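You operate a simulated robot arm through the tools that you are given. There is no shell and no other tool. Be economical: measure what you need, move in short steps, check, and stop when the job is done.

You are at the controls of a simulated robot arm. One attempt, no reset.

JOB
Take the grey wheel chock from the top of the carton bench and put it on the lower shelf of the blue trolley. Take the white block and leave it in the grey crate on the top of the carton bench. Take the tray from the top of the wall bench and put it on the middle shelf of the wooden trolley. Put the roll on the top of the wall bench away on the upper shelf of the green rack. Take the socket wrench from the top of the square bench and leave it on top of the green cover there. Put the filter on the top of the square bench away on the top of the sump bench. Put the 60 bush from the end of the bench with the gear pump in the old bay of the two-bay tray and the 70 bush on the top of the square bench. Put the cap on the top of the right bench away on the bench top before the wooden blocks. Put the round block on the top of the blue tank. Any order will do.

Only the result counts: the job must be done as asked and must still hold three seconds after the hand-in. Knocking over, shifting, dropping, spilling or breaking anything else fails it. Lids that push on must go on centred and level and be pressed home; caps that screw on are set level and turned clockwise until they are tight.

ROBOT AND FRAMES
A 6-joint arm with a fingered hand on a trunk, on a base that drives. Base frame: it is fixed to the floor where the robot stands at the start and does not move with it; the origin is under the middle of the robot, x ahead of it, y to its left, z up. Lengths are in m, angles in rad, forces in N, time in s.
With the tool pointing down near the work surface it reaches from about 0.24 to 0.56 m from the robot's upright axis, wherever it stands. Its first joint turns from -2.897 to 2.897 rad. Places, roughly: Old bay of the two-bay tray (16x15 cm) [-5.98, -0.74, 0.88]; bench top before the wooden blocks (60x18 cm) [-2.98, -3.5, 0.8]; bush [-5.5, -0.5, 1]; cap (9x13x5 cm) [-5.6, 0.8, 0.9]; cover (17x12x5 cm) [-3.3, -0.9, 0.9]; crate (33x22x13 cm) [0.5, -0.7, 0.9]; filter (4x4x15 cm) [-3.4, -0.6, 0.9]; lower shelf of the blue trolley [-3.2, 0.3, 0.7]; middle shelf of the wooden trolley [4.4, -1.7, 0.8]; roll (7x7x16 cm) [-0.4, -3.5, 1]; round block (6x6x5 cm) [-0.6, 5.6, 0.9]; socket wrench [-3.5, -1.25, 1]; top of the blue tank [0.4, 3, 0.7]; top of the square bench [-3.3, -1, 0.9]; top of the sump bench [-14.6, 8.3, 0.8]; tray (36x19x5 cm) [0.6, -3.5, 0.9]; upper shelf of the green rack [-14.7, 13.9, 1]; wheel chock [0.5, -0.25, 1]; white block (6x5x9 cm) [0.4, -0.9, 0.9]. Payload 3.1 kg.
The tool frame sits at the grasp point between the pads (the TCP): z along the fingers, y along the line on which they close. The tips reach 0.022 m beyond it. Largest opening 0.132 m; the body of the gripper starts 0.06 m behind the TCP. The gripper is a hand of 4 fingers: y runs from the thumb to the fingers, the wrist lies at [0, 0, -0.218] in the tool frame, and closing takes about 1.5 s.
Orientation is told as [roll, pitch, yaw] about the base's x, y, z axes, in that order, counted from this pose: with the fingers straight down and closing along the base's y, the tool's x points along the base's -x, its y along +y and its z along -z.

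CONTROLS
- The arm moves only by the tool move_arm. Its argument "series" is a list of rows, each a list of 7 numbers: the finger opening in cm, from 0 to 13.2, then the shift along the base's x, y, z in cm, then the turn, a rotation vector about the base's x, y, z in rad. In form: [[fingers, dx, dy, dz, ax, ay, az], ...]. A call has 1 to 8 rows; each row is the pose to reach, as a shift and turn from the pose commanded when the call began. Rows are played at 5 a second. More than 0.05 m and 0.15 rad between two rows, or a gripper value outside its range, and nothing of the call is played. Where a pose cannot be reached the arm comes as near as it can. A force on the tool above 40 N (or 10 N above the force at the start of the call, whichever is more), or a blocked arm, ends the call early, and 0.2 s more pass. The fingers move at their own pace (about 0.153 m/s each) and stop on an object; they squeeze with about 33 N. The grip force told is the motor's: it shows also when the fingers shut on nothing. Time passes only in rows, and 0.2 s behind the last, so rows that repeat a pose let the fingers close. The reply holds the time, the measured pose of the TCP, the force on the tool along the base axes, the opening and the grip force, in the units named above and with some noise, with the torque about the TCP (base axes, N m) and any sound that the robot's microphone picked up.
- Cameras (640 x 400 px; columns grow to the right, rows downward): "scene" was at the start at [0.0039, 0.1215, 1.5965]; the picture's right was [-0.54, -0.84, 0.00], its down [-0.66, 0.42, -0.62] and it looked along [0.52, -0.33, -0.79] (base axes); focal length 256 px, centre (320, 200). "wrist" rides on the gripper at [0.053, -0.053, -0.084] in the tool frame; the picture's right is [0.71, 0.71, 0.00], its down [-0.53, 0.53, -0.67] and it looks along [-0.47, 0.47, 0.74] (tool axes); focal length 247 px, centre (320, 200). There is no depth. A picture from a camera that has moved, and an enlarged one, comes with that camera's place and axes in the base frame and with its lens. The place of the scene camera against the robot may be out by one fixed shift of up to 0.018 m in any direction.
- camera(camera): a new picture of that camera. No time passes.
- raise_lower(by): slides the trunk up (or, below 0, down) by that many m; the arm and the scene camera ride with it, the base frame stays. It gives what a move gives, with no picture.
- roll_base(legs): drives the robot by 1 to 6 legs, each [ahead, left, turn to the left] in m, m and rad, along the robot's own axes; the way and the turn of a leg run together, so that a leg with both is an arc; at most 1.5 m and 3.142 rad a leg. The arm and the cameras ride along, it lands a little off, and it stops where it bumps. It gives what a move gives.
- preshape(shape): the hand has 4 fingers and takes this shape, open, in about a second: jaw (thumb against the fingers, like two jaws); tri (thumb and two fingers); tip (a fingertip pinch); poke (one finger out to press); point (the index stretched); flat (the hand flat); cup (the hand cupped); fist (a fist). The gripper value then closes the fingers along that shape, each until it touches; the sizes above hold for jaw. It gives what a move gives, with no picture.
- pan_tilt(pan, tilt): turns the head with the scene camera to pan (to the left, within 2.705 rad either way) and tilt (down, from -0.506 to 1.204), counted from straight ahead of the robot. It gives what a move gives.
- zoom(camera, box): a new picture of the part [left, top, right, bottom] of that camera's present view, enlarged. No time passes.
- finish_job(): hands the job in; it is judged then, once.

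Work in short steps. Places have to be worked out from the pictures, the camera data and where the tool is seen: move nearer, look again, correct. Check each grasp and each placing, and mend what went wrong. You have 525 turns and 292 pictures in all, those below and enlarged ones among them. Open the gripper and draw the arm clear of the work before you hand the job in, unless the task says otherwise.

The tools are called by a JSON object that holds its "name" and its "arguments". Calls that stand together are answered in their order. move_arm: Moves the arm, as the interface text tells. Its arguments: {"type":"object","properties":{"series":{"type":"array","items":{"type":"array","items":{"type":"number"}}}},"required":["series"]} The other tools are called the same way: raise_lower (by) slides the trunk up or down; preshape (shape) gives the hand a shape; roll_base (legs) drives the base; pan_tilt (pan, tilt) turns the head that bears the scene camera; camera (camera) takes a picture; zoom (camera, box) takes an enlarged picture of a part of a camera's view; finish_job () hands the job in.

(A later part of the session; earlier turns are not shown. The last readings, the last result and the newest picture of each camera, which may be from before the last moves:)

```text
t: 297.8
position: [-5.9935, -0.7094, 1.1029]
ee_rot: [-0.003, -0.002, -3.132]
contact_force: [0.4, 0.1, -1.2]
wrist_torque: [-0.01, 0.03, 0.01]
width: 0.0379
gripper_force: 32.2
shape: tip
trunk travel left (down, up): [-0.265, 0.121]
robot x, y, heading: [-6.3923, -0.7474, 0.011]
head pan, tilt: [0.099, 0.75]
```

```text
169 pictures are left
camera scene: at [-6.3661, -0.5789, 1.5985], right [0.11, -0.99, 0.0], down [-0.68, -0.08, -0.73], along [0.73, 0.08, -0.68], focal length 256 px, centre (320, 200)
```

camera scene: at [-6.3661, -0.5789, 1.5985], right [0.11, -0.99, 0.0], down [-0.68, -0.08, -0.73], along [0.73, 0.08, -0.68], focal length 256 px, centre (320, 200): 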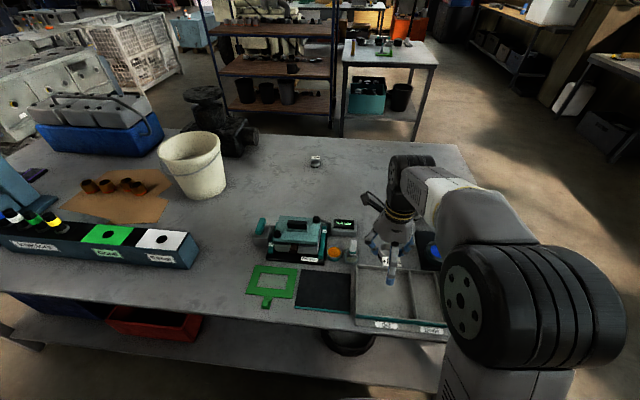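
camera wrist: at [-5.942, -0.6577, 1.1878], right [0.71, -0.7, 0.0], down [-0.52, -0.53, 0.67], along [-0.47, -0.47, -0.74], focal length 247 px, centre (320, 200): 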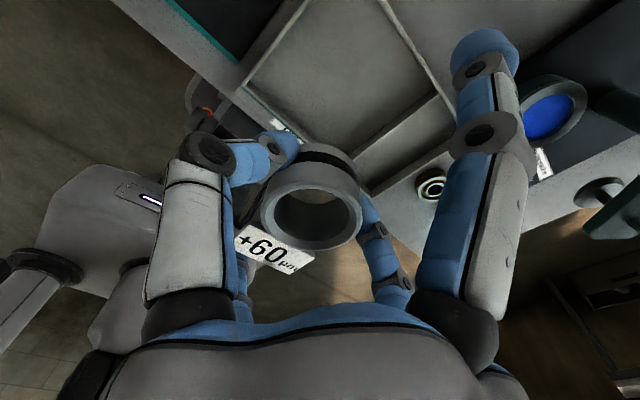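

The Old bay spans about x -6.08…-5.91, y -0.83…-0.66 (centre [-5.99,-0.745]). The splayed fingers would meet its rims, so I turn 45° to fit them diagonally and centre the bush.

{"name": "move_arm", "arguments": {"series": [[0, 0, -1, 0, 0, 0, 0.14], [0, 0, -2, 0, 0, 0, 0.28], [0, 0, -3, 0, 0, 0, 0.42], [0, 0.3, -3.5, 0, 0, 0, 0.56], [0, 0.3, -3.5, 0, 0, 0, 0.7], [0, 0.3, -3.5, -4, 0, 0, 0.785], [0, 0.3, -3.5, -8, 0, 0, 0.785]]}}

{"name": "camera", "arguments": {"camera": "wrist"}}

```text
t: 299.4
position: [-5.994, -0.7481, 1.0192]
ee_rot: [-0.005, -0.002, -2.344]
contact_force: [0.3, -0.7, -0.2]
wrist_torque: [0.03, 0.0, -0.02]
width: 0.038
gripper_force: 33.0
shape: tip
trunk travel left (down, up): [-0.265, 0.121]
robot x, y, heading: [-6.3853, -0.7522, 0.009]
head pan, tilt: [0.099, 0.75]
```

```text
168 pictures are left
camera wrist: at [-5.9949, -0.6735, 1.104], right [1.0, 0.01, 0.0], down [0.01, -0.75, 0.67], along [0.0, -0.67, -0.75], focal length 247 px, centre (320, 200)
```

wrist: 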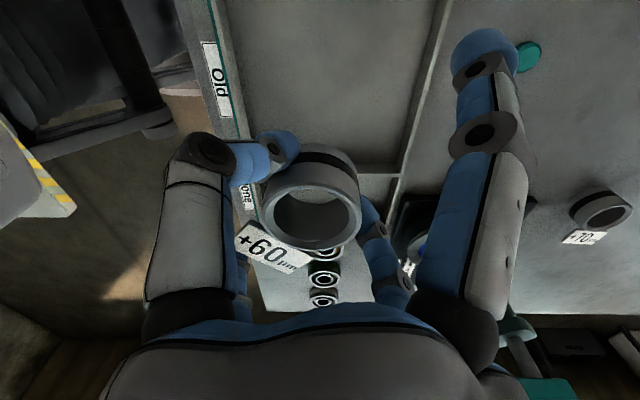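

Centred. Lowering to the bay floor.

{"name": "move_arm", "arguments": {"series": [[0, 0.7, 0, -3, 0, 0, 0], [0, 0.7, 0, -6, 0, 0, 0], [0, 0.7, 0, -8.5, 0, 0, 0], [0, 0.7, 0, -10, 0, 0, 0], [0, 0.7, 0, -10.7, 0, 0, 0], [0, 0.7, 0, -11.2, 0, 0, 0], [0, 0.7, 0, -11.6, 0, 0, 0]]}}

{"name": "camera", "arguments": {"camera": "wrist"}}

```text
t: 301.0
position: [-5.9881, -0.7446, 0.9062]
ee_rot: [-0.006, -0.002, -2.347]
contact_force: [-0.5, 0.1, -0.5]
wrist_torque: [0.03, -0.01, 0.0]
width: 0.0377
gripper_force: 32.9
shape: tip
trunk travel left (down, up): [-0.265, 0.121]
robot x, y, heading: [-6.3881, -0.7454, 0.011]
head pan, tilt: [0.099, 0.75]
```

```text
167 pictures are left
camera wrist: at [-5.9881, -0.6717, 0.9901], right [1.0, 0.01, 0.0], down [0.01, -0.75, 0.67], along [0.0, -0.67, -0.75], focal length 247 px, centre (320, 200)
```

wrist: 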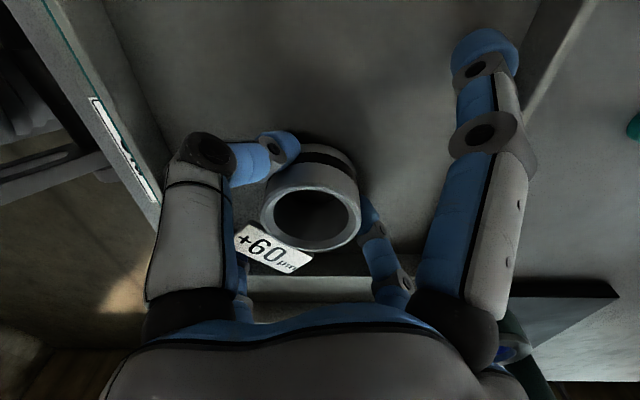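

Continue down in 3 mm steps until contact.

{"name": "move_arm", "arguments": {"series": [[0, 0, 0, -0.3, 0, 0, 0], [0, 0, 0, -0.6, 0, 0, 0], [0, 0, 0, -0.9, 0, 0, 0]]}}

```text
t: 301.7
position: [-5.9873, -0.7454, 0.9051]
ee_rot: [0.002, 0.006, -2.347]
contact_force: [-9.9, -0.7, 24.5]
wrist_torque: [0.22, 0.53, 0.1]
width: 0.0396
gripper_force: 32.8
shape: tip
trunk travel left (down, up): [-0.265, 0.121]
robot x, y, heading: [-6.3858, -0.7484, 0.013]
head pan, tilt: [0.099, 0.75]
stopped in row 3: the force on the tool passed its limit at 45 N (the readings are from after the stop); the commanded pose is now the measured one
```

On the floor. Release and rise.

{"name": "move_arm", "arguments": {"series": [[4.5, 0, 0, 0.2, 0, 0, 0], [5.5, 0, 0, 0.2, 0, 0, 0], [6.5, 0, 0, 0.2, 0, 0, 0], [6.5, 0, 0, 2, 0, 0, 0], [7, 0, 0, 6, 0, 0, 0], [9, 0, 0, 11, 0, 0, 0], [10, 0, 0, 16, 0, 0, 0], [10, 0, 0, 20, 0, 0, 0]]}}

{"name": "camera", "arguments": {"camera": "wrist"}}

```text
t: 303.5
position: [-5.9849, -0.7429, 1.1049]
ee_rot: [0.0, 0.001, -2.346]
contact_force: [0.0, -0.1, 0.0]
wrist_torque: [-0.02, 0.02, -0.04]
width: 0.0999
gripper_force: 0.1
shape: tip
trunk travel left (down, up): [-0.265, 0.121]
robot x, y, heading: [-6.3915, -0.7511, 0.012]
head pan, tilt: [0.099, 0.75]
```

```text
166 pictures are left
camera wrist: at [-5.9864, -0.6685, 1.1887], right [1.0, 0.01, 0.0], down [0.01, -0.75, 0.67], along [0.01, -0.67, -0.75], focal length 247 px, centre (320, 200)
```

wrist: 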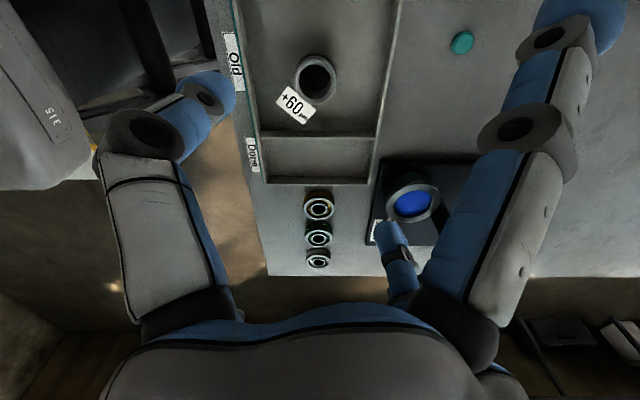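

60 bush is in the Old bay. Now round to the bench's south end for the 70 bush.

{"name": "roll_base", "arguments": {"legs": [[-0.35, 0, 0], [0, -1.25, 0], [1.05, 0, 0], [0, 0, 1.56], [0.45, 0, 0]]}}

{"name": "pan_tilt", "arguments": {"pan": 0.0, "tilt": 0.75}}

{"name": "camera", "arguments": {"camera": "scene"}}

{"name": "camera", "arguments": {"camera": "wrist"}}

```text
t: 322.8
position: [-5.6475, -1.114, 1.1048]
ee_rot: [-0.001, 0.001, -0.791]
contact_force: [-0.3, -0.4, 0.4]
wrist_torque: [0.02, 0.01, 0.0]
width: 0.0998
gripper_force: 0.0
shape: tip
trunk travel left (down, up): [-0.265, 0.121]
robot x, y, heading: [-5.6488, -1.5173, 1.565]
head pan, tilt: [0.099, 0.75]
```

```text
t: 323.4
position: [-5.6487, -1.1152, 1.1042]
ee_rot: [0.0, 0.004, -0.792]
contact_force: [-1.7, 0.1, -0.1]
wrist_torque: [-0.01, 0.03, -0.03]
width: 0.0995
gripper_force: 0.2
shape: tip
trunk travel left (down, up): [-0.265, 0.121]
robot x, y, heading: [-5.6476, -1.5173, 1.567]
head pan, tilt: [0.0, 0.75]
```

```text
165 pictures are left
camera scene: at [-5.7947, -1.4815, 1.5986], right [1.0, 0.0, 0.0], down [0.0, -0.68, -0.73], along [0.0, 0.73, -0.68], focal length 256 px, centre (320, 200)
```

scene: 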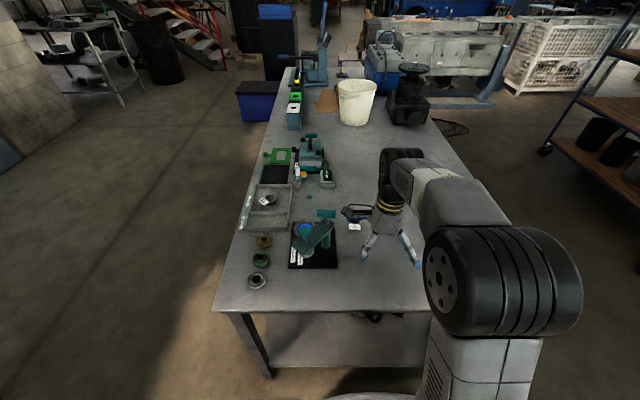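

```text
164 pictures are left
camera wrist: at [-5.7244, -1.1161, 1.1882], right [0.01, 1.0, 0.0], down [0.75, -0.01, 0.67], along [0.67, 0.0, -0.75], focal length 247 px, centre (320, 200)
```

wrist: 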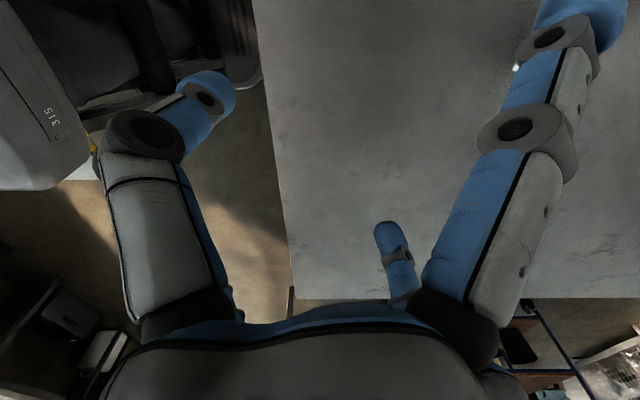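

I drive 0.1 m closer and swing the hand right to see the 70 bush clearly.

{"name": "roll_base", "arguments": {"legs": [[0.1, 0, 0]]}}

{"name": "move_arm", "arguments": {"series": [[10, 4.5, 0, 0, 0, 0, 0], [10, 9, 0, 0, 0, 0, 0], [10, 13.5, 0, 0, 0, 0, 0], [10, 18, 0, 0, 0, 0, 0], [10, 22, 0, 0, 0, 0, 0]]}}

{"name": "zoom", "arguments": {"camera": "scene", "box": [270, 170, 410, 290]}}

```text
t: 324.7
position: [-5.6481, -1.0228, 1.1039]
ee_rot: [0.0, 0.002, -0.791]
contact_force: [0.0, 0.0, -1.4]
wrist_torque: [0.02, -0.03, -0.03]
width: 0.0997
gripper_force: 0.0
shape: tip
trunk travel left (down, up): [-0.265, 0.121]
robot x, y, heading: [-5.646, -1.4275, 1.564]
head pan, tilt: [0.0, 0.75]
stopped in leg 1: the robot was blocked; the commanded pose is now the measured one
```

```text
t: 325.9
position: [-5.427, -1.0228, 1.101]
ee_rot: [-0.001, 0.003, -0.79]
contact_force: [-1.0, -0.9, 0.3]
wrist_torque: [-0.01, 0.0, 0.02]
width: 0.0998
gripper_force: 0.0
shape: tip
trunk travel left (down, up): [-0.265, 0.121]
robot x, y, heading: [-5.6474, -1.4287, 1.562]
head pan, tilt: [0.0, 0.75]
```

```text
3.33 times, centred on (340, 230) of scene
camera zoom: at [-5.7929, -1.3889, 1.5987], right [1.0, 0.0, 0.0], down [0.0, -0.68, -0.73], along [0.0, 0.73, -0.68], focal length 853 px, centre (253, 100)
```

zoom: 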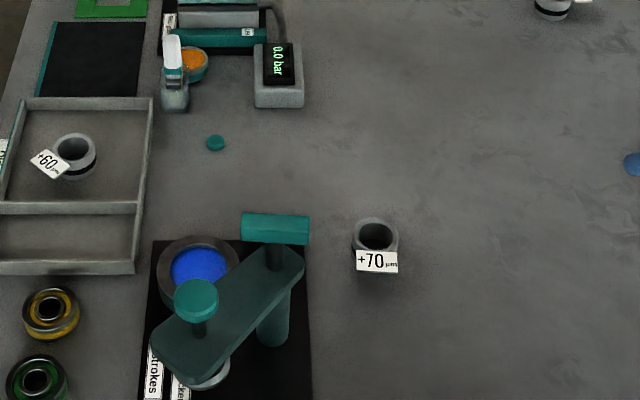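

+70 bush at [-5.669,-0.853], tag on the south side; reach is 0.575 m, so I'll tilt the hand 0.2 rad forward and pinch along x. First yaw and move over.

{"name": "move_arm", "arguments": {"series": [[8, -3, 1, 0, 0, 0, -0.13], [8, -7, 2, 0, 0, 0, -0.26], [8, -11, 3, 0, 0, 0, -0.39], [8, -15, 4, 0, 0, 0, -0.52], [8, -19, 5, 0, 0, 0, -0.65], [8, -23, 7, 0, 0, 0, -0.78], [8, -23.6, 10, 0, 0, 0, -0.78]]}}

{"name": "move_arm", "arguments": {"series": [[8, 0, 2, 0, 0.1, 0, 0], [8, 0, 4.5, -2, 0.2, 0, 0], [8, 0, 6, -5, 0.2, 0, 0], [8, 0, 6.5, -9, 0.2, 0, 0]]}}

{"name": "camera", "arguments": {"camera": "wrist"}}

{"name": "zoom", "arguments": {"camera": "scene", "box": [270, 170, 410, 290]}}

```text
t: 327.5
position: [-5.6607, -0.925, 1.106]
ee_rot: [-0.001, 0.001, -1.572]
contact_force: [-0.5, 0.5, 0.0]
wrist_torque: [0.02, 0.04, -0.01]
width: 0.0803
gripper_force: 0.1
shape: tip
trunk travel left (down, up): [-0.265, 0.121]
robot x, y, heading: [-5.6434, -1.4259, 1.567]
head pan, tilt: [0.0, 0.75]
```

```text
t: 328.5
position: [-5.6651, -0.8575, 1.0119]
ee_rot: [-0.001, 0.204, -1.571]
contact_force: [0.3, 0.4, 0.2]
wrist_torque: [0.03, -0.01, 0.0]
width: 0.0804
gripper_force: 0.0
shape: tip
trunk travel left (down, up): [-0.265, 0.121]
robot x, y, heading: [-5.646, -1.4288, 1.566]
head pan, tilt: [0.0, 0.75]
```

```text
162 pictures are left
camera wrist: at [-5.7194, -0.8241, 1.104], right [0.71, 0.69, 0.14], down [0.53, -0.65, 0.55], along [0.47, -0.31, -0.82], focal length 247 px, centre (320, 200)
```

wrist: 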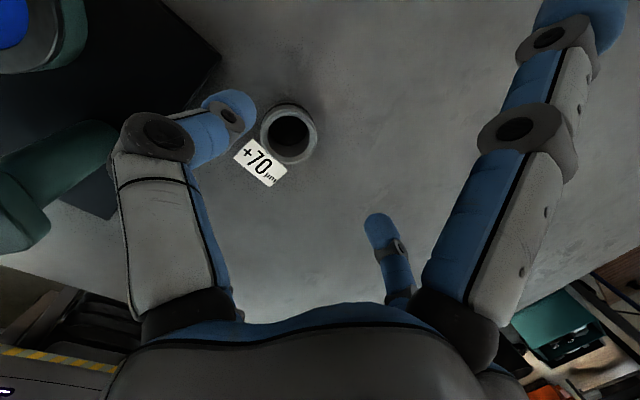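

```text
3.33 times, centred on (340, 230) of scene
camera zoom: at [-5.7942, -1.3888, 1.5986], right [1.0, 0.0, 0.0], down [0.0, -0.68, -0.73], along [0.0, 0.73, -0.68], focal length 853 px, centre (253, 100)
```

zoom: 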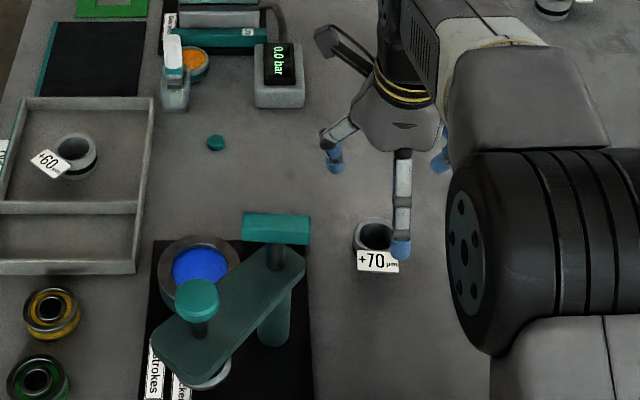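

Bush is at [-5.672,-0.869]; adjusting 0.7/1.2 cm and descending to z≈0.912, then closing.

{"name": "move_arm", "arguments": {"series": [[8, -0.3, -0.6, -3, 0, 0, 0], [8, -0.6, -1.1, -6, 0, 0, 0], [8, -0.6, -1.1, -8.5, 0, 0, 0], [8, -0.6, -1.1, -10, 0, 0, 0]]}}

{"name": "camera", "arguments": {"camera": "wrist"}}

```text
t: 329.5
position: [-5.6704, -0.8697, 0.913]
ee_rot: [0.0, 0.203, -1.572]
contact_force: [0.2, -1.1, -0.1]
wrist_torque: [0.01, -0.03, 0.01]
width: 0.0808
gripper_force: 0.0
shape: tip
trunk travel left (down, up): [-0.265, 0.121]
robot x, y, heading: [-5.6459, -1.4263, 1.566]
head pan, tilt: [0.0, 0.75]
```

```text
160 pictures are left
camera wrist: at [-5.724, -0.8357, 1.0065], right [0.71, 0.69, 0.14], down [0.53, -0.65, 0.55], along [0.47, -0.31, -0.82], focal length 247 px, centre (320, 200)
```

wrist: 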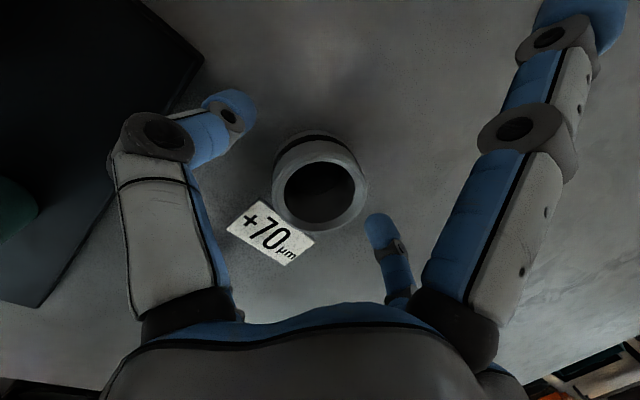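

Centred; closing.

{"name": "move_arm", "arguments": {"series": [[6, 0, 0.2, -0.5, 0, 0, 0], [4.5, 0, 0.2, -0.5, 0, 0, 0], [3, 0, 0.2, -0.5, 0, 0, 0], [0, 0, 0.2, -0.5, 0, 0, 0], [0, 0, 0.2, -0.5, 0, 0, 0], [0, 0, 0.2, -0.5, 0, 0, 0], [0, 0, 0.2, 4, 0, 0, 0]]}}

{"name": "camera", "arguments": {"camera": "wrist"}}

```text
t: 331.1
position: [-5.6696, -0.8669, 0.9546]
ee_rot: [-0.001, 0.202, -1.571]
contact_force: [-0.1, 0.2, -1.2]
wrist_torque: [0.02, 0.02, -0.04]
width: 0.0341
gripper_force: 32.7
shape: tip
trunk travel left (down, up): [-0.265, 0.121]
robot x, y, heading: [-5.6443, -1.425, 1.563]
head pan, tilt: [0.0, 0.75]
```

```text
159 pictures are left
camera wrist: at [-5.7244, -0.8326, 1.0481], right [0.71, 0.69, 0.14], down [0.53, -0.65, 0.55], along [0.47, -0.31, -0.82], focal length 247 px, centre (320, 200)
```

wrist: 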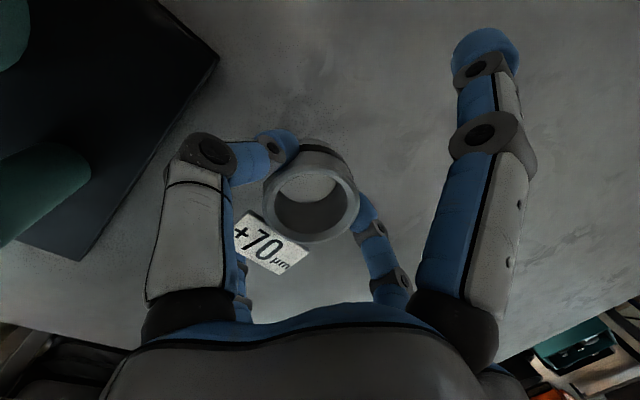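

Lifted. I rise, retract and untilt, then drive to the square bench's west side.

{"name": "move_arm", "arguments": {"series": [[0, 0, 0, 4, 0, 0, 0], [0, 0, -1, 8, 0, 0, 0], [0, 0, -4, 11, -0.1, 0, 0], [0, 0, -8, 14, -0.2, 0, 0], [0, 0, -12, 15, -0.2, 0, 0], [0, 0, -16, 15, -0.2, 0, 0], [0, 0, -20, 15, -0.2, 0, 0]]}}

{"name": "roll_base", "arguments": {"legs": [[-0.5, 0, 0], [0, 0, -1.565], [1.4, 0, 0], [0, 0.78, 0], [0.28, 0, 0]]}}

{"name": "pan_tilt", "arguments": {"pan": 0.1, "tilt": 0.75}}

{"name": "camera", "arguments": {"camera": "scene"}}

```text
t: 332.7
position: [-5.6685, -1.0689, 1.1054]
ee_rot: [0.001, 0.002, -1.569]
contact_force: [0.0, -0.2, -1.0]
wrist_torque: [0.02, 0.0, -0.02]
width: 0.034
gripper_force: 33.3
shape: tip
trunk travel left (down, up): [-0.265, 0.121]
robot x, y, heading: [-5.6428, -1.4266, 1.563]
head pan, tilt: [0.0, 0.75]
```

```text
t: 351.4
position: [-3.5631, -1.2012, 1.1038]
ee_rot: [-0.001, 0.001, 3.074]
contact_force: [1.2, -0.6, -1.7]
wrist_torque: [0.01, 0.02, -0.01]
width: 0.0344
gripper_force: 33.0
shape: tip
trunk travel left (down, up): [-0.265, 0.121]
robot x, y, heading: [-3.9261, -1.1997, -0.068]
head pan, tilt: [0.0, 0.75]
```

```text
t: 352.1
position: [-3.564, -1.2015, 1.1042]
ee_rot: [-0.001, 0.002, 3.075]
contact_force: [-0.5, -0.2, -1.1]
wrist_torque: [0.01, 0.01, 0.02]
width: 0.0339
gripper_force: 32.7
shape: tip
trunk travel left (down, up): [-0.265, 0.121]
robot x, y, heading: [-3.9246, -1.1963, -0.066]
head pan, tilt: [0.099, 0.75]
```

```text
158 pictures are left
camera scene: at [-3.8905, -1.0292, 1.5986], right [0.03, -1.0, 0.0], down [-0.68, -0.02, -0.73], along [0.73, 0.02, -0.68], focal length 256 px, centre (320, 200)
```

scene: 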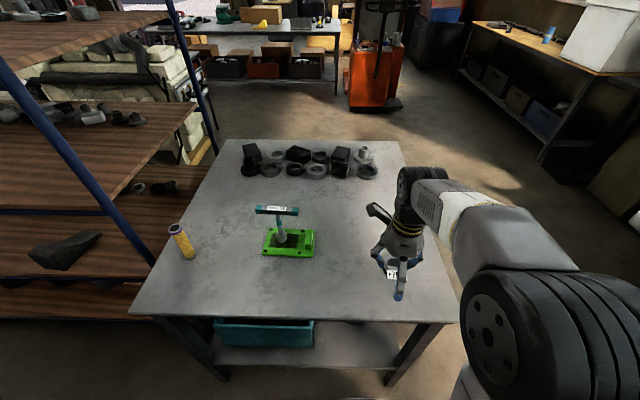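

I place the 70 bush at about [-3.47,-1.2]: re-tilting 0.2 rad so it sits flat, and lowering.

{"name": "move_arm", "arguments": {"series": [[0, 3, 0, 0, 0, -0.1, 0], [0, 6, 0, -3, 0, -0.2, 0], [0, 9, 0, -6, 0, -0.2, 0], [0, 9, 0, -10, 0, -0.2, 0], [0, 9, 0, -13, 0, -0.2, 0], [0, 9, 0, -15.5, 0, -0.2, 0], [0, 9, 0, -16.5, 0, -0.2, 0]]}}

{"name": "camera", "arguments": {"camera": "wrist"}}

```text
t: 353.7
position: [-3.473, -1.2, 0.9397]
ee_rot: [-0.014, 0.203, 3.073]
contact_force: [0.1, 0.9, 0.0]
wrist_torque: [-0.02, -0.01, -0.02]
width: 0.0338
gripper_force: 33.5
shape: tip
trunk travel left (down, up): [-0.265, 0.121]
robot x, y, heading: [-3.9257, -1.1915, -0.077]
head pan, tilt: [0.099, 0.75]
```

```text
157 pictures are left
camera wrist: at [-3.4348, -1.1515, 1.0331], right [0.64, -0.75, 0.13], down [-0.68, -0.49, 0.54], along [-0.34, -0.44, -0.83], focal length 247 px, centre (320, 200)
```

wrist: 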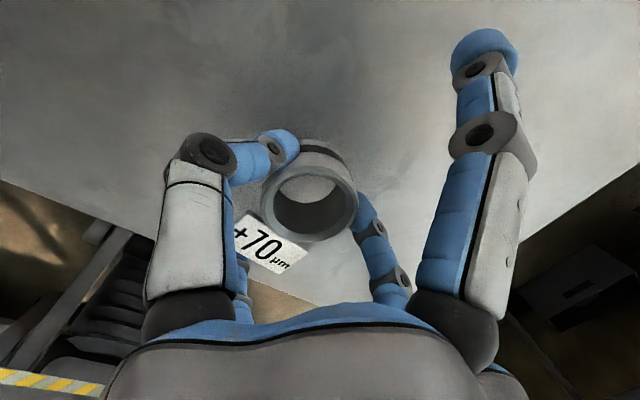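

Lowering until contact.

{"name": "move_arm", "arguments": {"series": [[0, 0, 0, -0.4, 0, 0, 0], [0, 0, 0, -0.8, 0, 0, 0], [0, 0, 0, -1.2, 0, 0, 0], [0, 0, 0, -1.5, 0, 0, 0]]}}

```text
t: 354.7
position: [-3.4734, -1.199, 0.9245]
ee_rot: [-0.014, 0.203, 3.074]
contact_force: [0.0, -0.4, -0.6]
wrist_torque: [0.0, 0.0, -0.04]
width: 0.0339
gripper_force: 32.3
shape: tip
trunk travel left (down, up): [-0.265, 0.121]
robot x, y, heading: [-3.9217, -1.1979, -0.076]
head pan, tilt: [0.099, 0.75]
```

{"name": "move_arm", "arguments": {"series": [[0, 0, 0, -0.4, 0, 0, 0], [0, 0, 0, -0.7, 0, 0, 0], [0, 0, 0, -1.0, 0, 0, 0], [0, 0, 0, -1.3, 0, 0, 0]]}}

```text
t: 355.7
position: [-3.4722, -1.2016, 0.912]
ee_rot: [-0.015, 0.202, 3.073]
contact_force: [0.9, 0.3, 0.5]
wrist_torque: [0.03, 0.06, 0.01]
width: 0.0339
gripper_force: 33.1
shape: tip
trunk travel left (down, up): [-0.265, 0.121]
robot x, y, heading: [-3.9217, -1.1964, -0.073]
head pan, tilt: [0.099, 0.75]
```

{"name": "move_arm", "arguments": {"series": [[0, 0, 0, -0.2, 0, 0, 0], [0, 0, 0, -0.4, 0, 0, 0], [0, 0, 0, -0.6, 0, 0, 0]]}}

{"name": "camera", "arguments": {"camera": "wrist"}}

```text
t: 356.5
position: [-3.4728, -1.2024, 0.9084]
ee_rot: [-0.013, 0.205, 3.074]
contact_force: [2.4, -0.5, 14.6]
wrist_torque: [-0.03, 0.02, 0.03]
width: 0.0346
gripper_force: 32.5
shape: tip
trunk travel left (down, up): [-0.265, 0.121]
robot x, y, heading: [-3.9253, -1.1954, -0.071]
head pan, tilt: [0.099, 0.75]
```

```text
156 pictures are left
camera wrist: at [-3.4352, -1.1529, 1.0009], right [0.64, -0.75, 0.14], down [-0.69, -0.49, 0.54], along [-0.34, -0.44, -0.83], focal length 247 px, centre (320, 200)
```

wrist: 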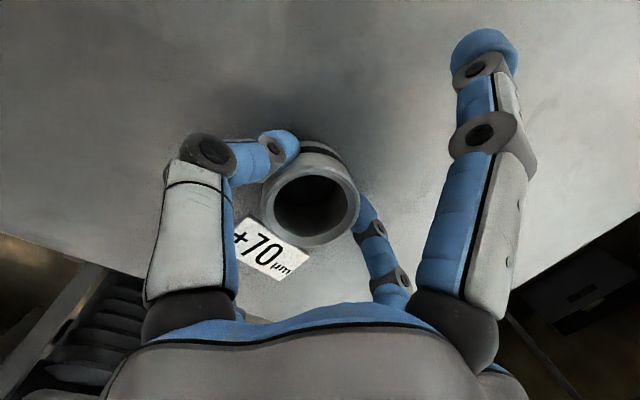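

Firm contact. Release and rise.

{"name": "move_arm", "arguments": {"series": [[4.5, 0, 0, 0.1, 0, 0, 0], [5.5, 0, 0, 0.1, 0, 0, 0], [7, 0, 0, 0.1, 0, 0, 0], [8, 0, 0, 2, 0, 0, 0], [8, 0, 0, 6, 0, 0, 0], [8, 0, 0, 10, 0, 0.1, 0], [8, 0, 0, 15, 0, 0.2, 0], [8, 0, 0, 19, 0, 0.2, 0]]}}

{"name": "camera", "arguments": {"camera": "wrist"}}

```text
t: 358.3
position: [-3.4759, -1.2016, 1.096]
ee_rot: [0.0, 0.001, 3.076]
contact_force: [-0.7, -0.4, 0.7]
wrist_torque: [-0.01, 0.01, -0.01]
width: 0.0794
gripper_force: 0.1
shape: tip
trunk travel left (down, up): [-0.265, 0.121]
robot x, y, heading: [-3.9206, -1.1978, -0.065]
head pan, tilt: [0.099, 0.75]
```

```text
155 pictures are left
camera wrist: at [-3.4202, -1.1533, 1.1808], right [0.66, -0.75, 0.0], down [-0.56, -0.49, 0.67], along [-0.5, -0.44, -0.75], focal length 247 px, centre (320, 200)
```

wrist: 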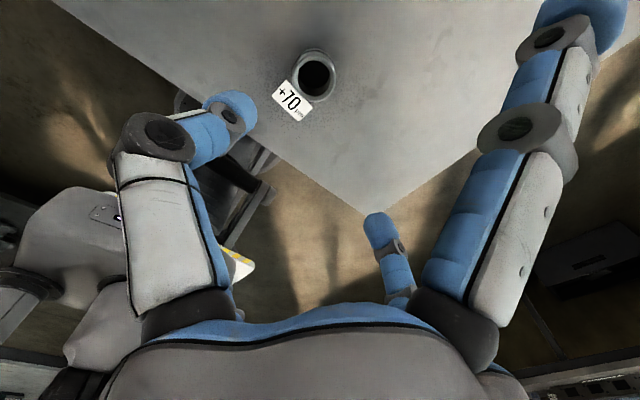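

70 bush is placed. Now to the cap: back off and slide north along the lane to view the bench's north end.

{"name": "roll_base", "arguments": {"legs": [[-0.4, 0, 0.065], [0, 1.2, 0], [0, 1.2, 0]]}}

{"name": "pan_tilt", "arguments": {"pan": 2.6, "tilt": 0.5}}

{"name": "camera", "arguments": {"camera": "scene"}}

```text
t: 371.8
position: [-3.8511, 1.181, 1.0959]
ee_rot: [-0.001, 0.001, -3.098]
contact_force: [0.4, 1.5, 0.2]
wrist_torque: [-0.03, 0.01, 0.0]
width: 0.0794
gripper_force: 0.1
shape: tip
trunk travel left (down, up): [-0.265, 0.121]
robot x, y, heading: [-4.3011, 1.1353, 0.037]
head pan, tilt: [0.099, 0.75]
```

```text
t: 374.0
position: [-3.8502, 1.1787, 1.0952]
ee_rot: [-0.001, 0.001, -3.098]
contact_force: [-0.3, 0.2, 0.5]
wrist_torque: [0.0, 0.01, -0.03]
width: 0.0797
gripper_force: 0.0
shape: tip
trunk travel left (down, up): [-0.265, 0.121]
robot x, y, heading: [-4.2924, 1.1381, 0.037]
head pan, tilt: [2.601, 0.499]
```

```text
154 pictures are left
camera scene: at [-4.4421, 1.3384, 1.6206], right [0.48, 0.88, 0.0], down [0.42, -0.23, -0.88], along [-0.77, 0.42, -0.48], focal length 256 px, centre (320, 200)
```

scene: 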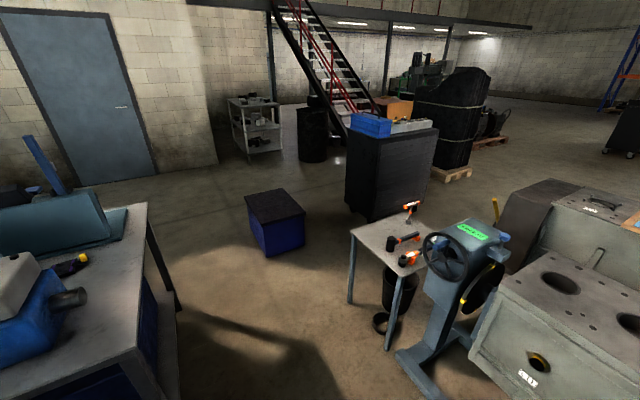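

I turn around to face the bench's north end.

{"name": "roll_base", "arguments": {"legs": [[0, 0, 3.1]]}}

{"name": "pan_tilt", "arguments": {"pan": 0.3, "tilt": 0.55}}

{"name": "camera", "arguments": {"camera": "scene"}}

```text
t: 381.6
position: [-4.7478, 1.1256, 1.0955]
ee_rot: [0.001, 0.003, -0.035]
contact_force: [-0.3, -0.2, 0.4]
wrist_torque: [-0.03, -0.02, 0.0]
width: 0.0796
gripper_force: 0.0
shape: tip
trunk travel left (down, up): [-0.265, 0.121]
robot x, y, heading: [-4.2966, 1.136, 3.097]
head pan, tilt: [2.601, 0.499]
```

```text
t: 383.7
position: [-4.7458, 1.1268, 1.0958]
ee_rot: [0.0, 0.002, -0.036]
contact_force: [0.1, -0.3, 0.0]
wrist_torque: [0.05, -0.03, 0.0]
width: 0.0793
gripper_force: 0.1
shape: tip
trunk travel left (down, up): [-0.265, 0.121]
robot x, y, heading: [-4.2992, 1.1334, 3.098]
head pan, tilt: [0.3, 0.55]
```

```text
153 pictures are left
camera scene: at [-4.3301, 0.9764, 1.616], right [-0.26, 0.97, 0.0], down [0.51, 0.13, -0.85], along [-0.82, -0.22, -0.52], focal length 256 px, centre (320, 200)
```

scene: 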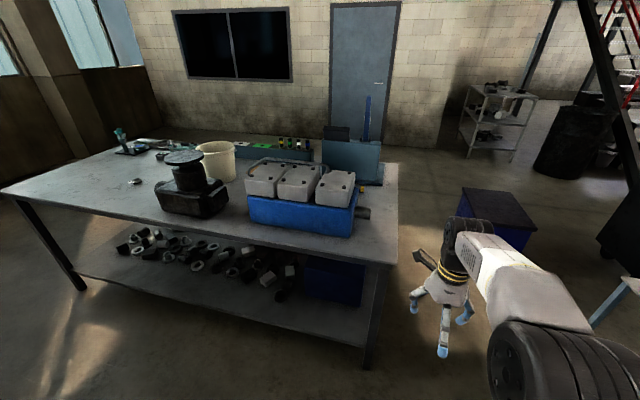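

I route to the north end (y≈1.55), then turn to face south toward the cap area.

{"name": "move_arm", "arguments": {"series": [[8, 4, 0, 2, 0, 0, 0], [8, 8, 0, 4, 0, 0, 0], [8, 12, 0, 6, 0, 0, 0], [8, 15, 0, 8, 0, 0, 0]]}}

{"name": "roll_base", "arguments": {"legs": [[0, -0.45, 0.04], [1.25, 0, 0], [0, 0, 1.57]]}}

{"name": "pan_tilt", "arguments": {"pan": 0.0, "tilt": 0.7}}

{"name": "camera", "arguments": {"camera": "scene"}}

```text
t: 384.7
position: [-4.5954, 1.124, 1.1756]
ee_rot: [-0.001, 0.002, -0.036]
contact_force: [0.4, 0.1, 0.4]
wrist_torque: [-0.03, 0.02, -0.03]
width: 0.0795
gripper_force: 0.1
shape: tip
trunk travel left (down, up): [-0.265, 0.121]
robot x, y, heading: [-4.2974, 1.1356, 3.103]
head pan, tilt: [0.3, 0.55]
```

```text
t: 397.1
position: [-5.5038, 1.2949, 1.1754]
ee_rot: [0.001, 0.001, 1.552]
contact_force: [0.2, 0.0, 0.1]
wrist_torque: [-0.04, -0.04, 0.0]
width: 0.0796
gripper_force: 0.0
shape: tip
trunk travel left (down, up): [-0.265, 0.121]
robot x, y, heading: [-5.5209, 1.5956, -1.591]
head pan, tilt: [0.3, 0.55]
```

```text
t: 397.9
position: [-5.5038, 1.2951, 1.1752]
ee_rot: [-0.002, 0.003, 1.553]
contact_force: [-0.3, 0.8, 0.0]
wrist_torque: [0.03, 0.03, 0.01]
width: 0.0794
gripper_force: 0.0
shape: tip
trunk travel left (down, up): [-0.265, 0.121]
robot x, y, heading: [-5.5202, 1.5936, -1.594]
head pan, tilt: [0.0, 0.7]
```

```text
152 pictures are left
camera scene: at [-5.3724, 1.5809, 1.6029], right [-1.0, 0.02, 0.0], down [0.01, 0.64, -0.77], along [-0.02, -0.77, -0.64], focal length 256 px, centre (320, 200)
```

scene: 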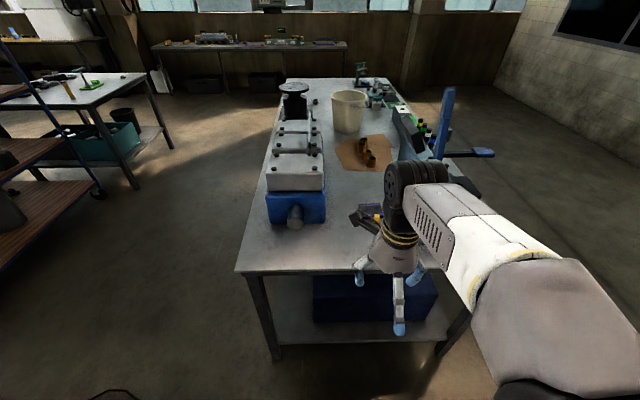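

The hand hides the cap area; I swing it to the right and look again.

{"name": "move_arm", "arguments": {"series": [[8, -4.5, 1, 1, 0, 0, 0], [8, -9, 2, 2, 0, 0, 0], [8, -13.5, 3, 3, 0, 0, 0], [8, -18, 5, 4, 0, 0, 0], [8, -22, 7, 5, 0, 0, 0]]}}

{"name": "camera", "arguments": {"camera": "scene"}}

```text
refused: row 4 steps farther than a row can; nothing moved
```

```text
151 pictures are left
camera scene: at [-5.3724, 1.5809, 1.6029], right [-1.0, 0.02, 0.0], down [0.01, 0.64, -0.77], along [-0.02, -0.77, -0.64], focal length 256 px, centre (320, 200)
```

scene: 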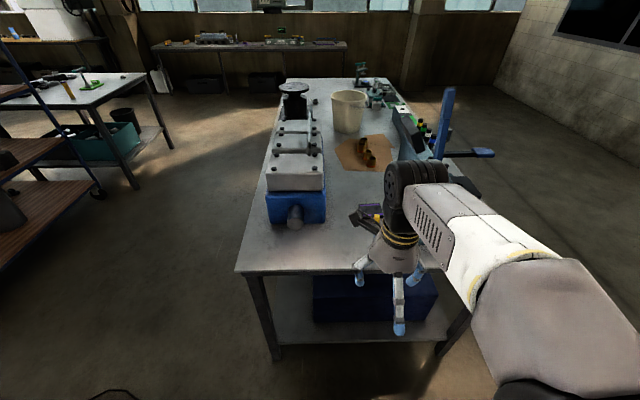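

{"name": "move_arm", "arguments": {"series": [[8, -4, 1, 1, 0, 0, 0], [8, -8, 2, 2, 0, 0, 0], [8, -12, 3, 3, 0, 0, 0], [8, -16, 5, 4, 0, 0, 0], [8, -20, 7, 5, 0, 0, 0]]}}

{"name": "zoom", "arguments": {"camera": "scene", "box": [240, 120, 500, 280]}}

```text
t: 399.1
position: [-5.7028, 1.3642, 1.2264]
ee_rot: [-0.003, 0.001, 1.553]
contact_force: [-1.0, 0.4, -0.2]
wrist_torque: [0.03, 0.0, 0.02]
width: 0.0794
gripper_force: 0.3
shape: tip
trunk travel left (down, up): [-0.265, 0.121]
robot x, y, heading: [-5.5227, 1.5969, -1.598]
head pan, tilt: [0.0, 0.7]
```

```text
2.46 times, centred on (370, 200) of scene
camera zoom: at [-5.3736, 1.5812, 1.603], right [-1.0, 0.02, 0.0], down [0.01, 0.64, -0.77], along [-0.02, -0.76, -0.64], focal length 630 px, centre (197, 200)
```

zoom: 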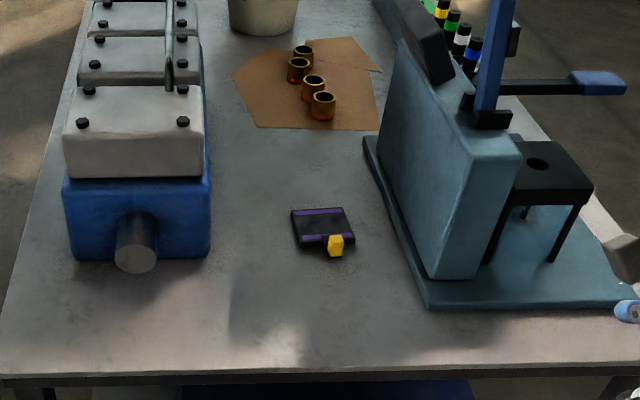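

The cap is the black/purple piece with a yellow latch at ≈[-5.61,0.80]. I zoom in for its shape and drive closer.

{"name": "roll_base", "arguments": {"legs": [[0.29, 0, 0.02]]}}

{"name": "pan_tilt", "arguments": {"pan": 0.0, "tilt": 0.9}}

{"name": "zoom", "arguments": {"camera": "scene", "box": [320, 110, 440, 190]}}

```text
t: 401.1
position: [-5.7007, 1.0787, 1.2259]
ee_rot: [-0.001, -0.001, 1.572]
contact_force: [-1.0, 0.4, 0.1]
wrist_torque: [0.02, -0.01, 0.02]
width: 0.0795
gripper_force: 0.2
shape: tip
trunk travel left (down, up): [-0.265, 0.121]
robot x, y, heading: [-5.5202, 1.3134, -1.576]
head pan, tilt: [0.0, 0.7]
```

```text
t: 401.8
position: [-5.7005, 1.081, 1.2258]
ee_rot: [0.0, 0.002, 1.571]
contact_force: [-0.1, 0.2, 0.1]
wrist_torque: [-0.01, 0.03, 0.05]
width: 0.0796
gripper_force: 0.1
shape: tip
trunk travel left (down, up): [-0.265, 0.121]
robot x, y, heading: [-5.5241, 1.3144, -1.576]
head pan, tilt: [0.0, 0.901]
```

```text
5.00 times, centred on (380, 150) of scene
camera zoom: at [-5.3759, 1.3131, 1.5867], right [-1.0, 0.0, 0.0], down [0.0, 0.78, -0.62], along [0.0, -0.62, -0.78], focal length 1280 px, centre (20, 450)
```

zoom: 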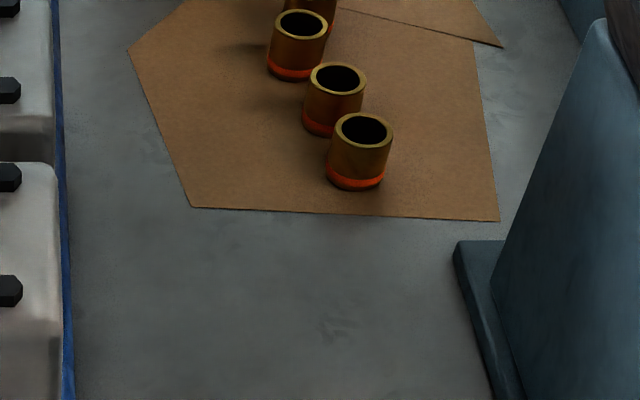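

{"name": "zoom", "arguments": {"camera": "scene", "box": [330, 170, 470, 260]}}

```text
4.44 times, centred on (400, 215) of scene
camera zoom: at [-5.3759, 1.3131, 1.5867], right [-1.0, 0.0, 0.0], down [0.0, 0.78, -0.62], along [0.0, -0.62, -0.78], focal length 1138 px, centre (-36, 133)
```

zoom: 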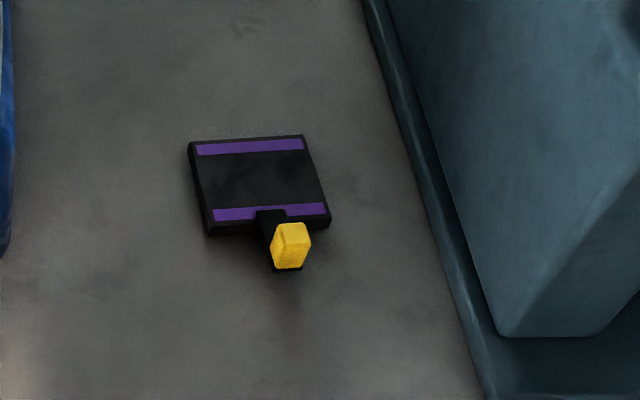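

The cap is a flat plate with a neck and a yellow block (≈[-5.608,0.873], top ≈0.915). I'll take it by the yellow block with the four-finger jaw. Moving above it.

{"name": "preshape", "arguments": {"shape": "jaw"}}

{"name": "move_arm", "arguments": {"series": [[7, 2, -4, -1, 0, 0, 0], [7, 4, -8, -3, 0, 0, 0], [7, 6, -12, -5, 0, 0, 0], [7, 8, -16, -7, 0, 0, 0], [7, 9.2, -20, -9, 0, 0, 0], [7, 9.2, -20.8, -13, 0, 0, 0], [7, 9.2, -20.8, -17, 0, 0, 0]]}}

{"name": "camera", "arguments": {"camera": "wrist"}}

{"name": "zoom", "arguments": {"camera": "scene", "box": [330, 170, 470, 260]}}

```text
t: 402.7
position: [-5.7008, 1.0788, 1.2261]
ee_rot: [0.0, 0.001, 1.57]
contact_force: [0.4, 0.2, -0.3]
wrist_torque: [0.01, 0.03, -0.02]
width: 0.1321
gripper_force: 0.1
shape: jaw
trunk travel left (down, up): [-0.265, 0.121]
robot x, y, heading: [-5.5271, 1.3162, -1.575]
head pan, tilt: [0.0, 0.901]
```

```text
t: 404.3
position: [-5.6109, 0.8713, 1.0567]
ee_rot: [0.001, 0.005, 1.571]
contact_force: [-0.1, 0.6, 0.3]
wrist_torque: [0.0, 0.01, 0.01]
width: 0.0704
gripper_force: 0.1
shape: jaw
trunk travel left (down, up): [-0.265, 0.121]
robot x, y, heading: [-5.5239, 1.3153, -1.575]
head pan, tilt: [0.0, 0.901]
```

```text
147 pictures are left
camera wrist: at [-5.5578, 0.817, 1.1413], right [-0.71, -0.71, 0.0], down [-0.53, 0.53, 0.67], along [-0.47, 0.47, -0.75], focal length 247 px, centre (320, 200)
```

wrist: 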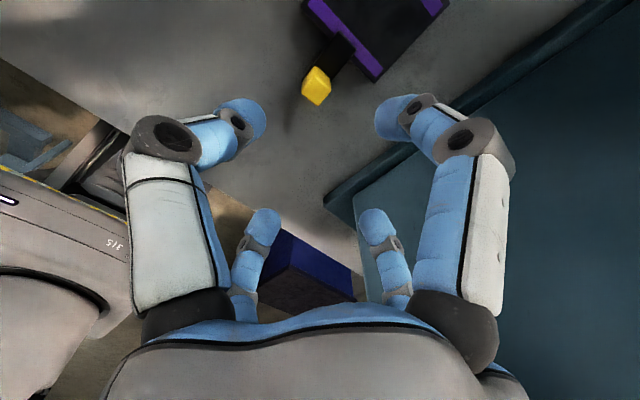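

```text
4.44 times, centred on (400, 215) of scene
camera zoom: at [-5.376, 1.3123, 1.5867], right [-1.0, 0.0, 0.0], down [0.0, 0.78, -0.62], along [0.0, -0.62, -0.78], focal length 1138 px, centre (-36, 133)
```

zoom: 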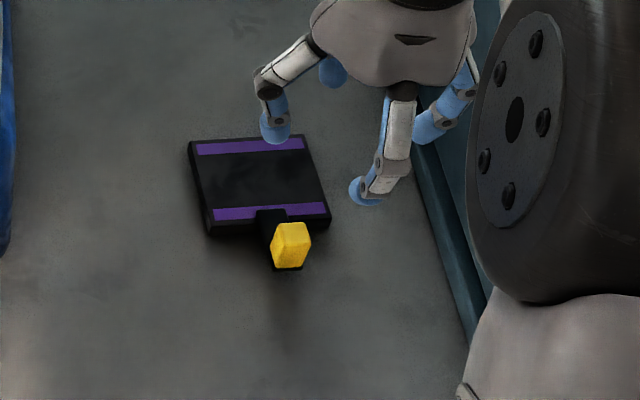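

Aligned to 3 mm. Descend to z≈0.914 and close.

{"name": "move_arm", "arguments": {"series": [[7, 0.3, -0.2, -4, 0, 0, 0], [7, 0.3, -0.2, -8, 0, 0, 0], [7, 0.3, -0.2, -11, 0, 0, 0], [7, 0.3, -0.2, -13, 0, 0, 0], [7, 0.3, -0.2, -14.2, 0, 0, 0]]}}

{"name": "camera", "arguments": {"camera": "wrist"}}

```text
t: 405.5
position: [-5.6073, 0.8683, 0.9162]
ee_rot: [0.003, 0.012, 1.572]
contact_force: [1.2, -2.0, 20.3]
wrist_torque: [-0.85, -0.03, 0.06]
width: 0.0706
gripper_force: 0.0
shape: jaw
trunk travel left (down, up): [-0.265, 0.121]
robot x, y, heading: [-5.5264, 1.3164, -1.573]
head pan, tilt: [0.0, 0.901]
```

```text
145 pictures are left
camera wrist: at [-5.5539, 0.8156, 1.0005], right [-0.71, -0.71, 0.01], down [-0.53, 0.53, 0.66], along [-0.47, 0.46, -0.75], focal length 247 px, centre (320, 200)
```

wrist: 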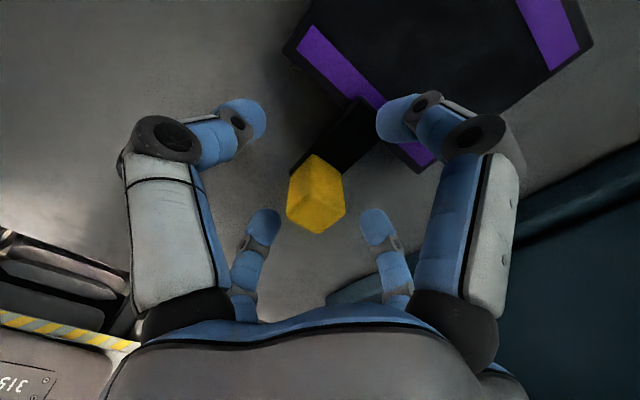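

The south finger touches the plate; I rise 0.8 cm and close.

{"name": "move_arm", "arguments": {"series": [[7, 0, 0, 0.8, 0, 0, 0], [5, 0, 0, 0.8, 0, 0, 0], [4, 0, 0, 0.8, 0, 0, 0], [3, 0, 0, 0.8, 0, 0, 0], [0, 0, 0, 0.8, 0, 0, 0], [0, 0, 0, 0.8, 0, 0, 0], [0, 0, 0, 0.8, 0, 0, 0]]}}

{"name": "camera", "arguments": {"camera": "wrist"}}

```text
t: 407.1
position: [-5.6064, 0.8702, 0.9216]
ee_rot: [0.001, 0.002, 1.569]
contact_force: [-0.5, 0.5, 0.6]
wrist_torque: [-0.02, 0.06, -0.04]
width: 0.0222
gripper_force: 33.0
shape: jaw
trunk travel left (down, up): [-0.265, 0.121]
robot x, y, heading: [-5.5261, 1.319, -1.573]
head pan, tilt: [0.0, 0.901]
```

```text
144 pictures are left
camera wrist: at [-5.5541, 0.8161, 1.0048], right [-0.71, -0.71, 0.0], down [-0.53, 0.53, 0.67], along [-0.47, 0.47, -0.74], focal length 247 px, centre (320, 200)
```

wrist: 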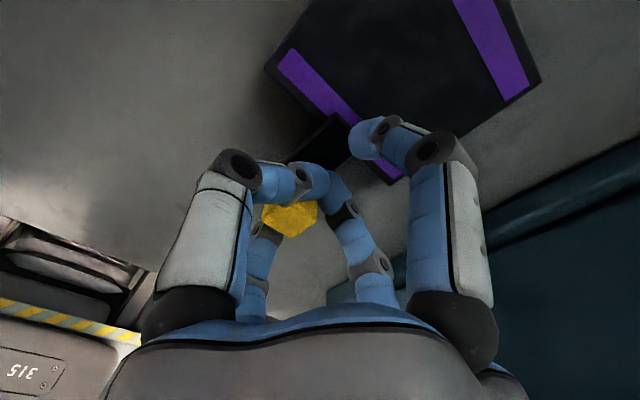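

Gripped at 2.2 cm. Lift 5 cm and check.

{"name": "move_arm", "arguments": {"series": [[0, 0, 0, 1.5, 0, 0, 0], [0, 0, 0, 3.5, 0, 0, 0], [0, 0, 0, 6, 0, 0, 0]]}}

{"name": "camera", "arguments": {"camera": "wrist"}}

{"name": "zoom", "arguments": {"camera": "scene", "box": [330, 170, 470, 260]}}

```text
t: 407.9
position: [-5.6079, 0.8727, 0.9828]
ee_rot: [0.0, 0.002, 1.572]
contact_force: [-0.1, -0.2, -4.3]
wrist_torque: [0.2, 0.03, 0.03]
width: 0.0219
gripper_force: 32.8
shape: jaw
trunk travel left (down, up): [-0.265, 0.121]
robot x, y, heading: [-5.5257, 1.3159, -1.575]
head pan, tilt: [0.0, 0.901]
```

```text
143 pictures are left
camera wrist: at [-5.5542, 0.8189, 1.0666], right [-0.71, -0.71, 0.0], down [-0.53, 0.53, 0.67], along [-0.47, 0.47, -0.74], focal length 247 px, centre (320, 200)
```

wrist: 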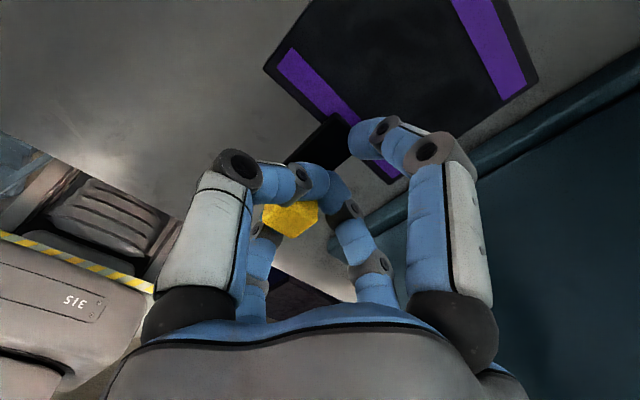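

```text
4.44 times, centred on (400, 215) of scene
camera zoom: at [-5.3759, 1.3131, 1.5867], right [-1.0, 0.0, 0.0], down [0.0, 0.78, -0.62], along [0.0, -0.62, -0.78], focal length 1138 px, centre (-36, 133)
```

zoom: 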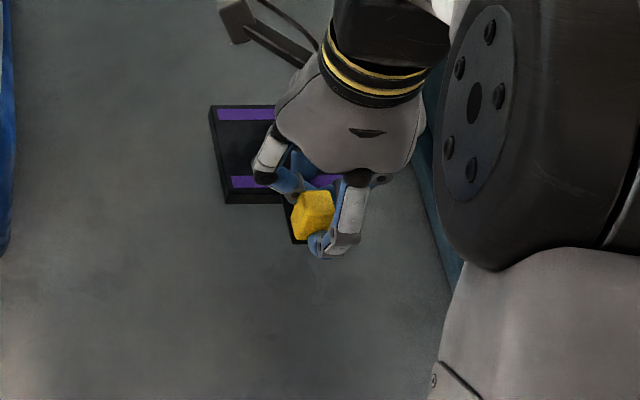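

Held well (0.43 kg). Raise, retract and drive: north a bit, east to the lane, then south toward the wall bench.

{"name": "move_arm", "arguments": {"series": [[0, 0, 1, 4, 0, 0, 0], [0, 0, 2, 8, 0, 0, 0], [0, 0, 5, 11, 0, 0, 0], [0, 0, 9, 13, 0, 0, 0], [0, 1, 13, 15, 0, 0, 0]]}}

{"name": "roll_base", "arguments": {"legs": [[-0.28, 0, 0], [0, 1.25, 0], [1.3, 0, 0]]}}

{"name": "roll_base", "arguments": {"legs": [[1.3, 0, 0], [1.2, 0, 0], [0, 1.25, 0]]}}

{"name": "pan_tilt", "arguments": {"pan": 0.1, "tilt": 0.5}}

{"name": "camera", "arguments": {"camera": "scene"}}

```text
t: 409.1
position: [-5.5944, 1.0047, 1.1347]
ee_rot: [0.001, 0.002, 1.571]
contact_force: [-0.4, 1.5, -3.4]
wrist_torque: [0.18, 0.05, 0.01]
width: 0.0218
gripper_force: 33.5
shape: jaw
trunk travel left (down, up): [-0.265, 0.121]
robot x, y, heading: [-5.5252, 1.3159, -1.578]
head pan, tilt: [0.0, 0.901]
```

```text
t: 423.1
position: [-4.3146, -0.0086, 1.1325]
ee_rot: [0.001, 0.001, 1.599]
contact_force: [0.2, 0.4, -4.0]
wrist_torque: [0.19, 0.0, 0.03]
width: 0.0218
gripper_force: 33.3
shape: jaw
trunk travel left (down, up): [-0.265, 0.121]
robot x, y, heading: [-4.2544, 0.3107, -1.545]
head pan, tilt: [0.0, 0.901]
```

```text
t: 441.5
position: [-3.0563, -2.5808, 1.1333]
ee_rot: [0.0, 0.002, 1.514]
contact_force: [0.5, 0.8, -3.6]
wrist_torque: [0.18, 0.02, 0.0]
width: 0.0215
gripper_force: 34.0
shape: jaw
trunk travel left (down, up): [-0.265, 0.121]
robot x, y, heading: [-2.9685, -2.27, -1.634]
head pan, tilt: [0.0, 0.901]
```

```text
t: 442.4
position: [-3.0562, -2.5813, 1.1333]
ee_rot: [-0.001, 0.001, 1.513]
contact_force: [0.4, -0.2, -3.1]
wrist_torque: [0.19, 0.02, -0.02]
width: 0.0218
gripper_force: 32.9
shape: jaw
trunk travel left (down, up): [-0.265, 0.121]
robot x, y, heading: [-2.9669, -2.2745, -1.635]
head pan, tilt: [0.099, 0.499]
```

```text
141 pictures are left
camera scene: at [-2.813, -2.299, 1.6205], right [-1.0, -0.04, 0.0], down [-0.02, 0.48, -0.88], along [0.03, -0.88, -0.48], focal length 256 px, centre (320, 200)
```

scene: 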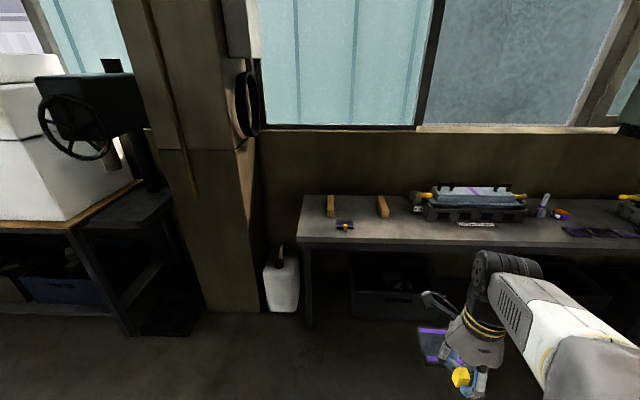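

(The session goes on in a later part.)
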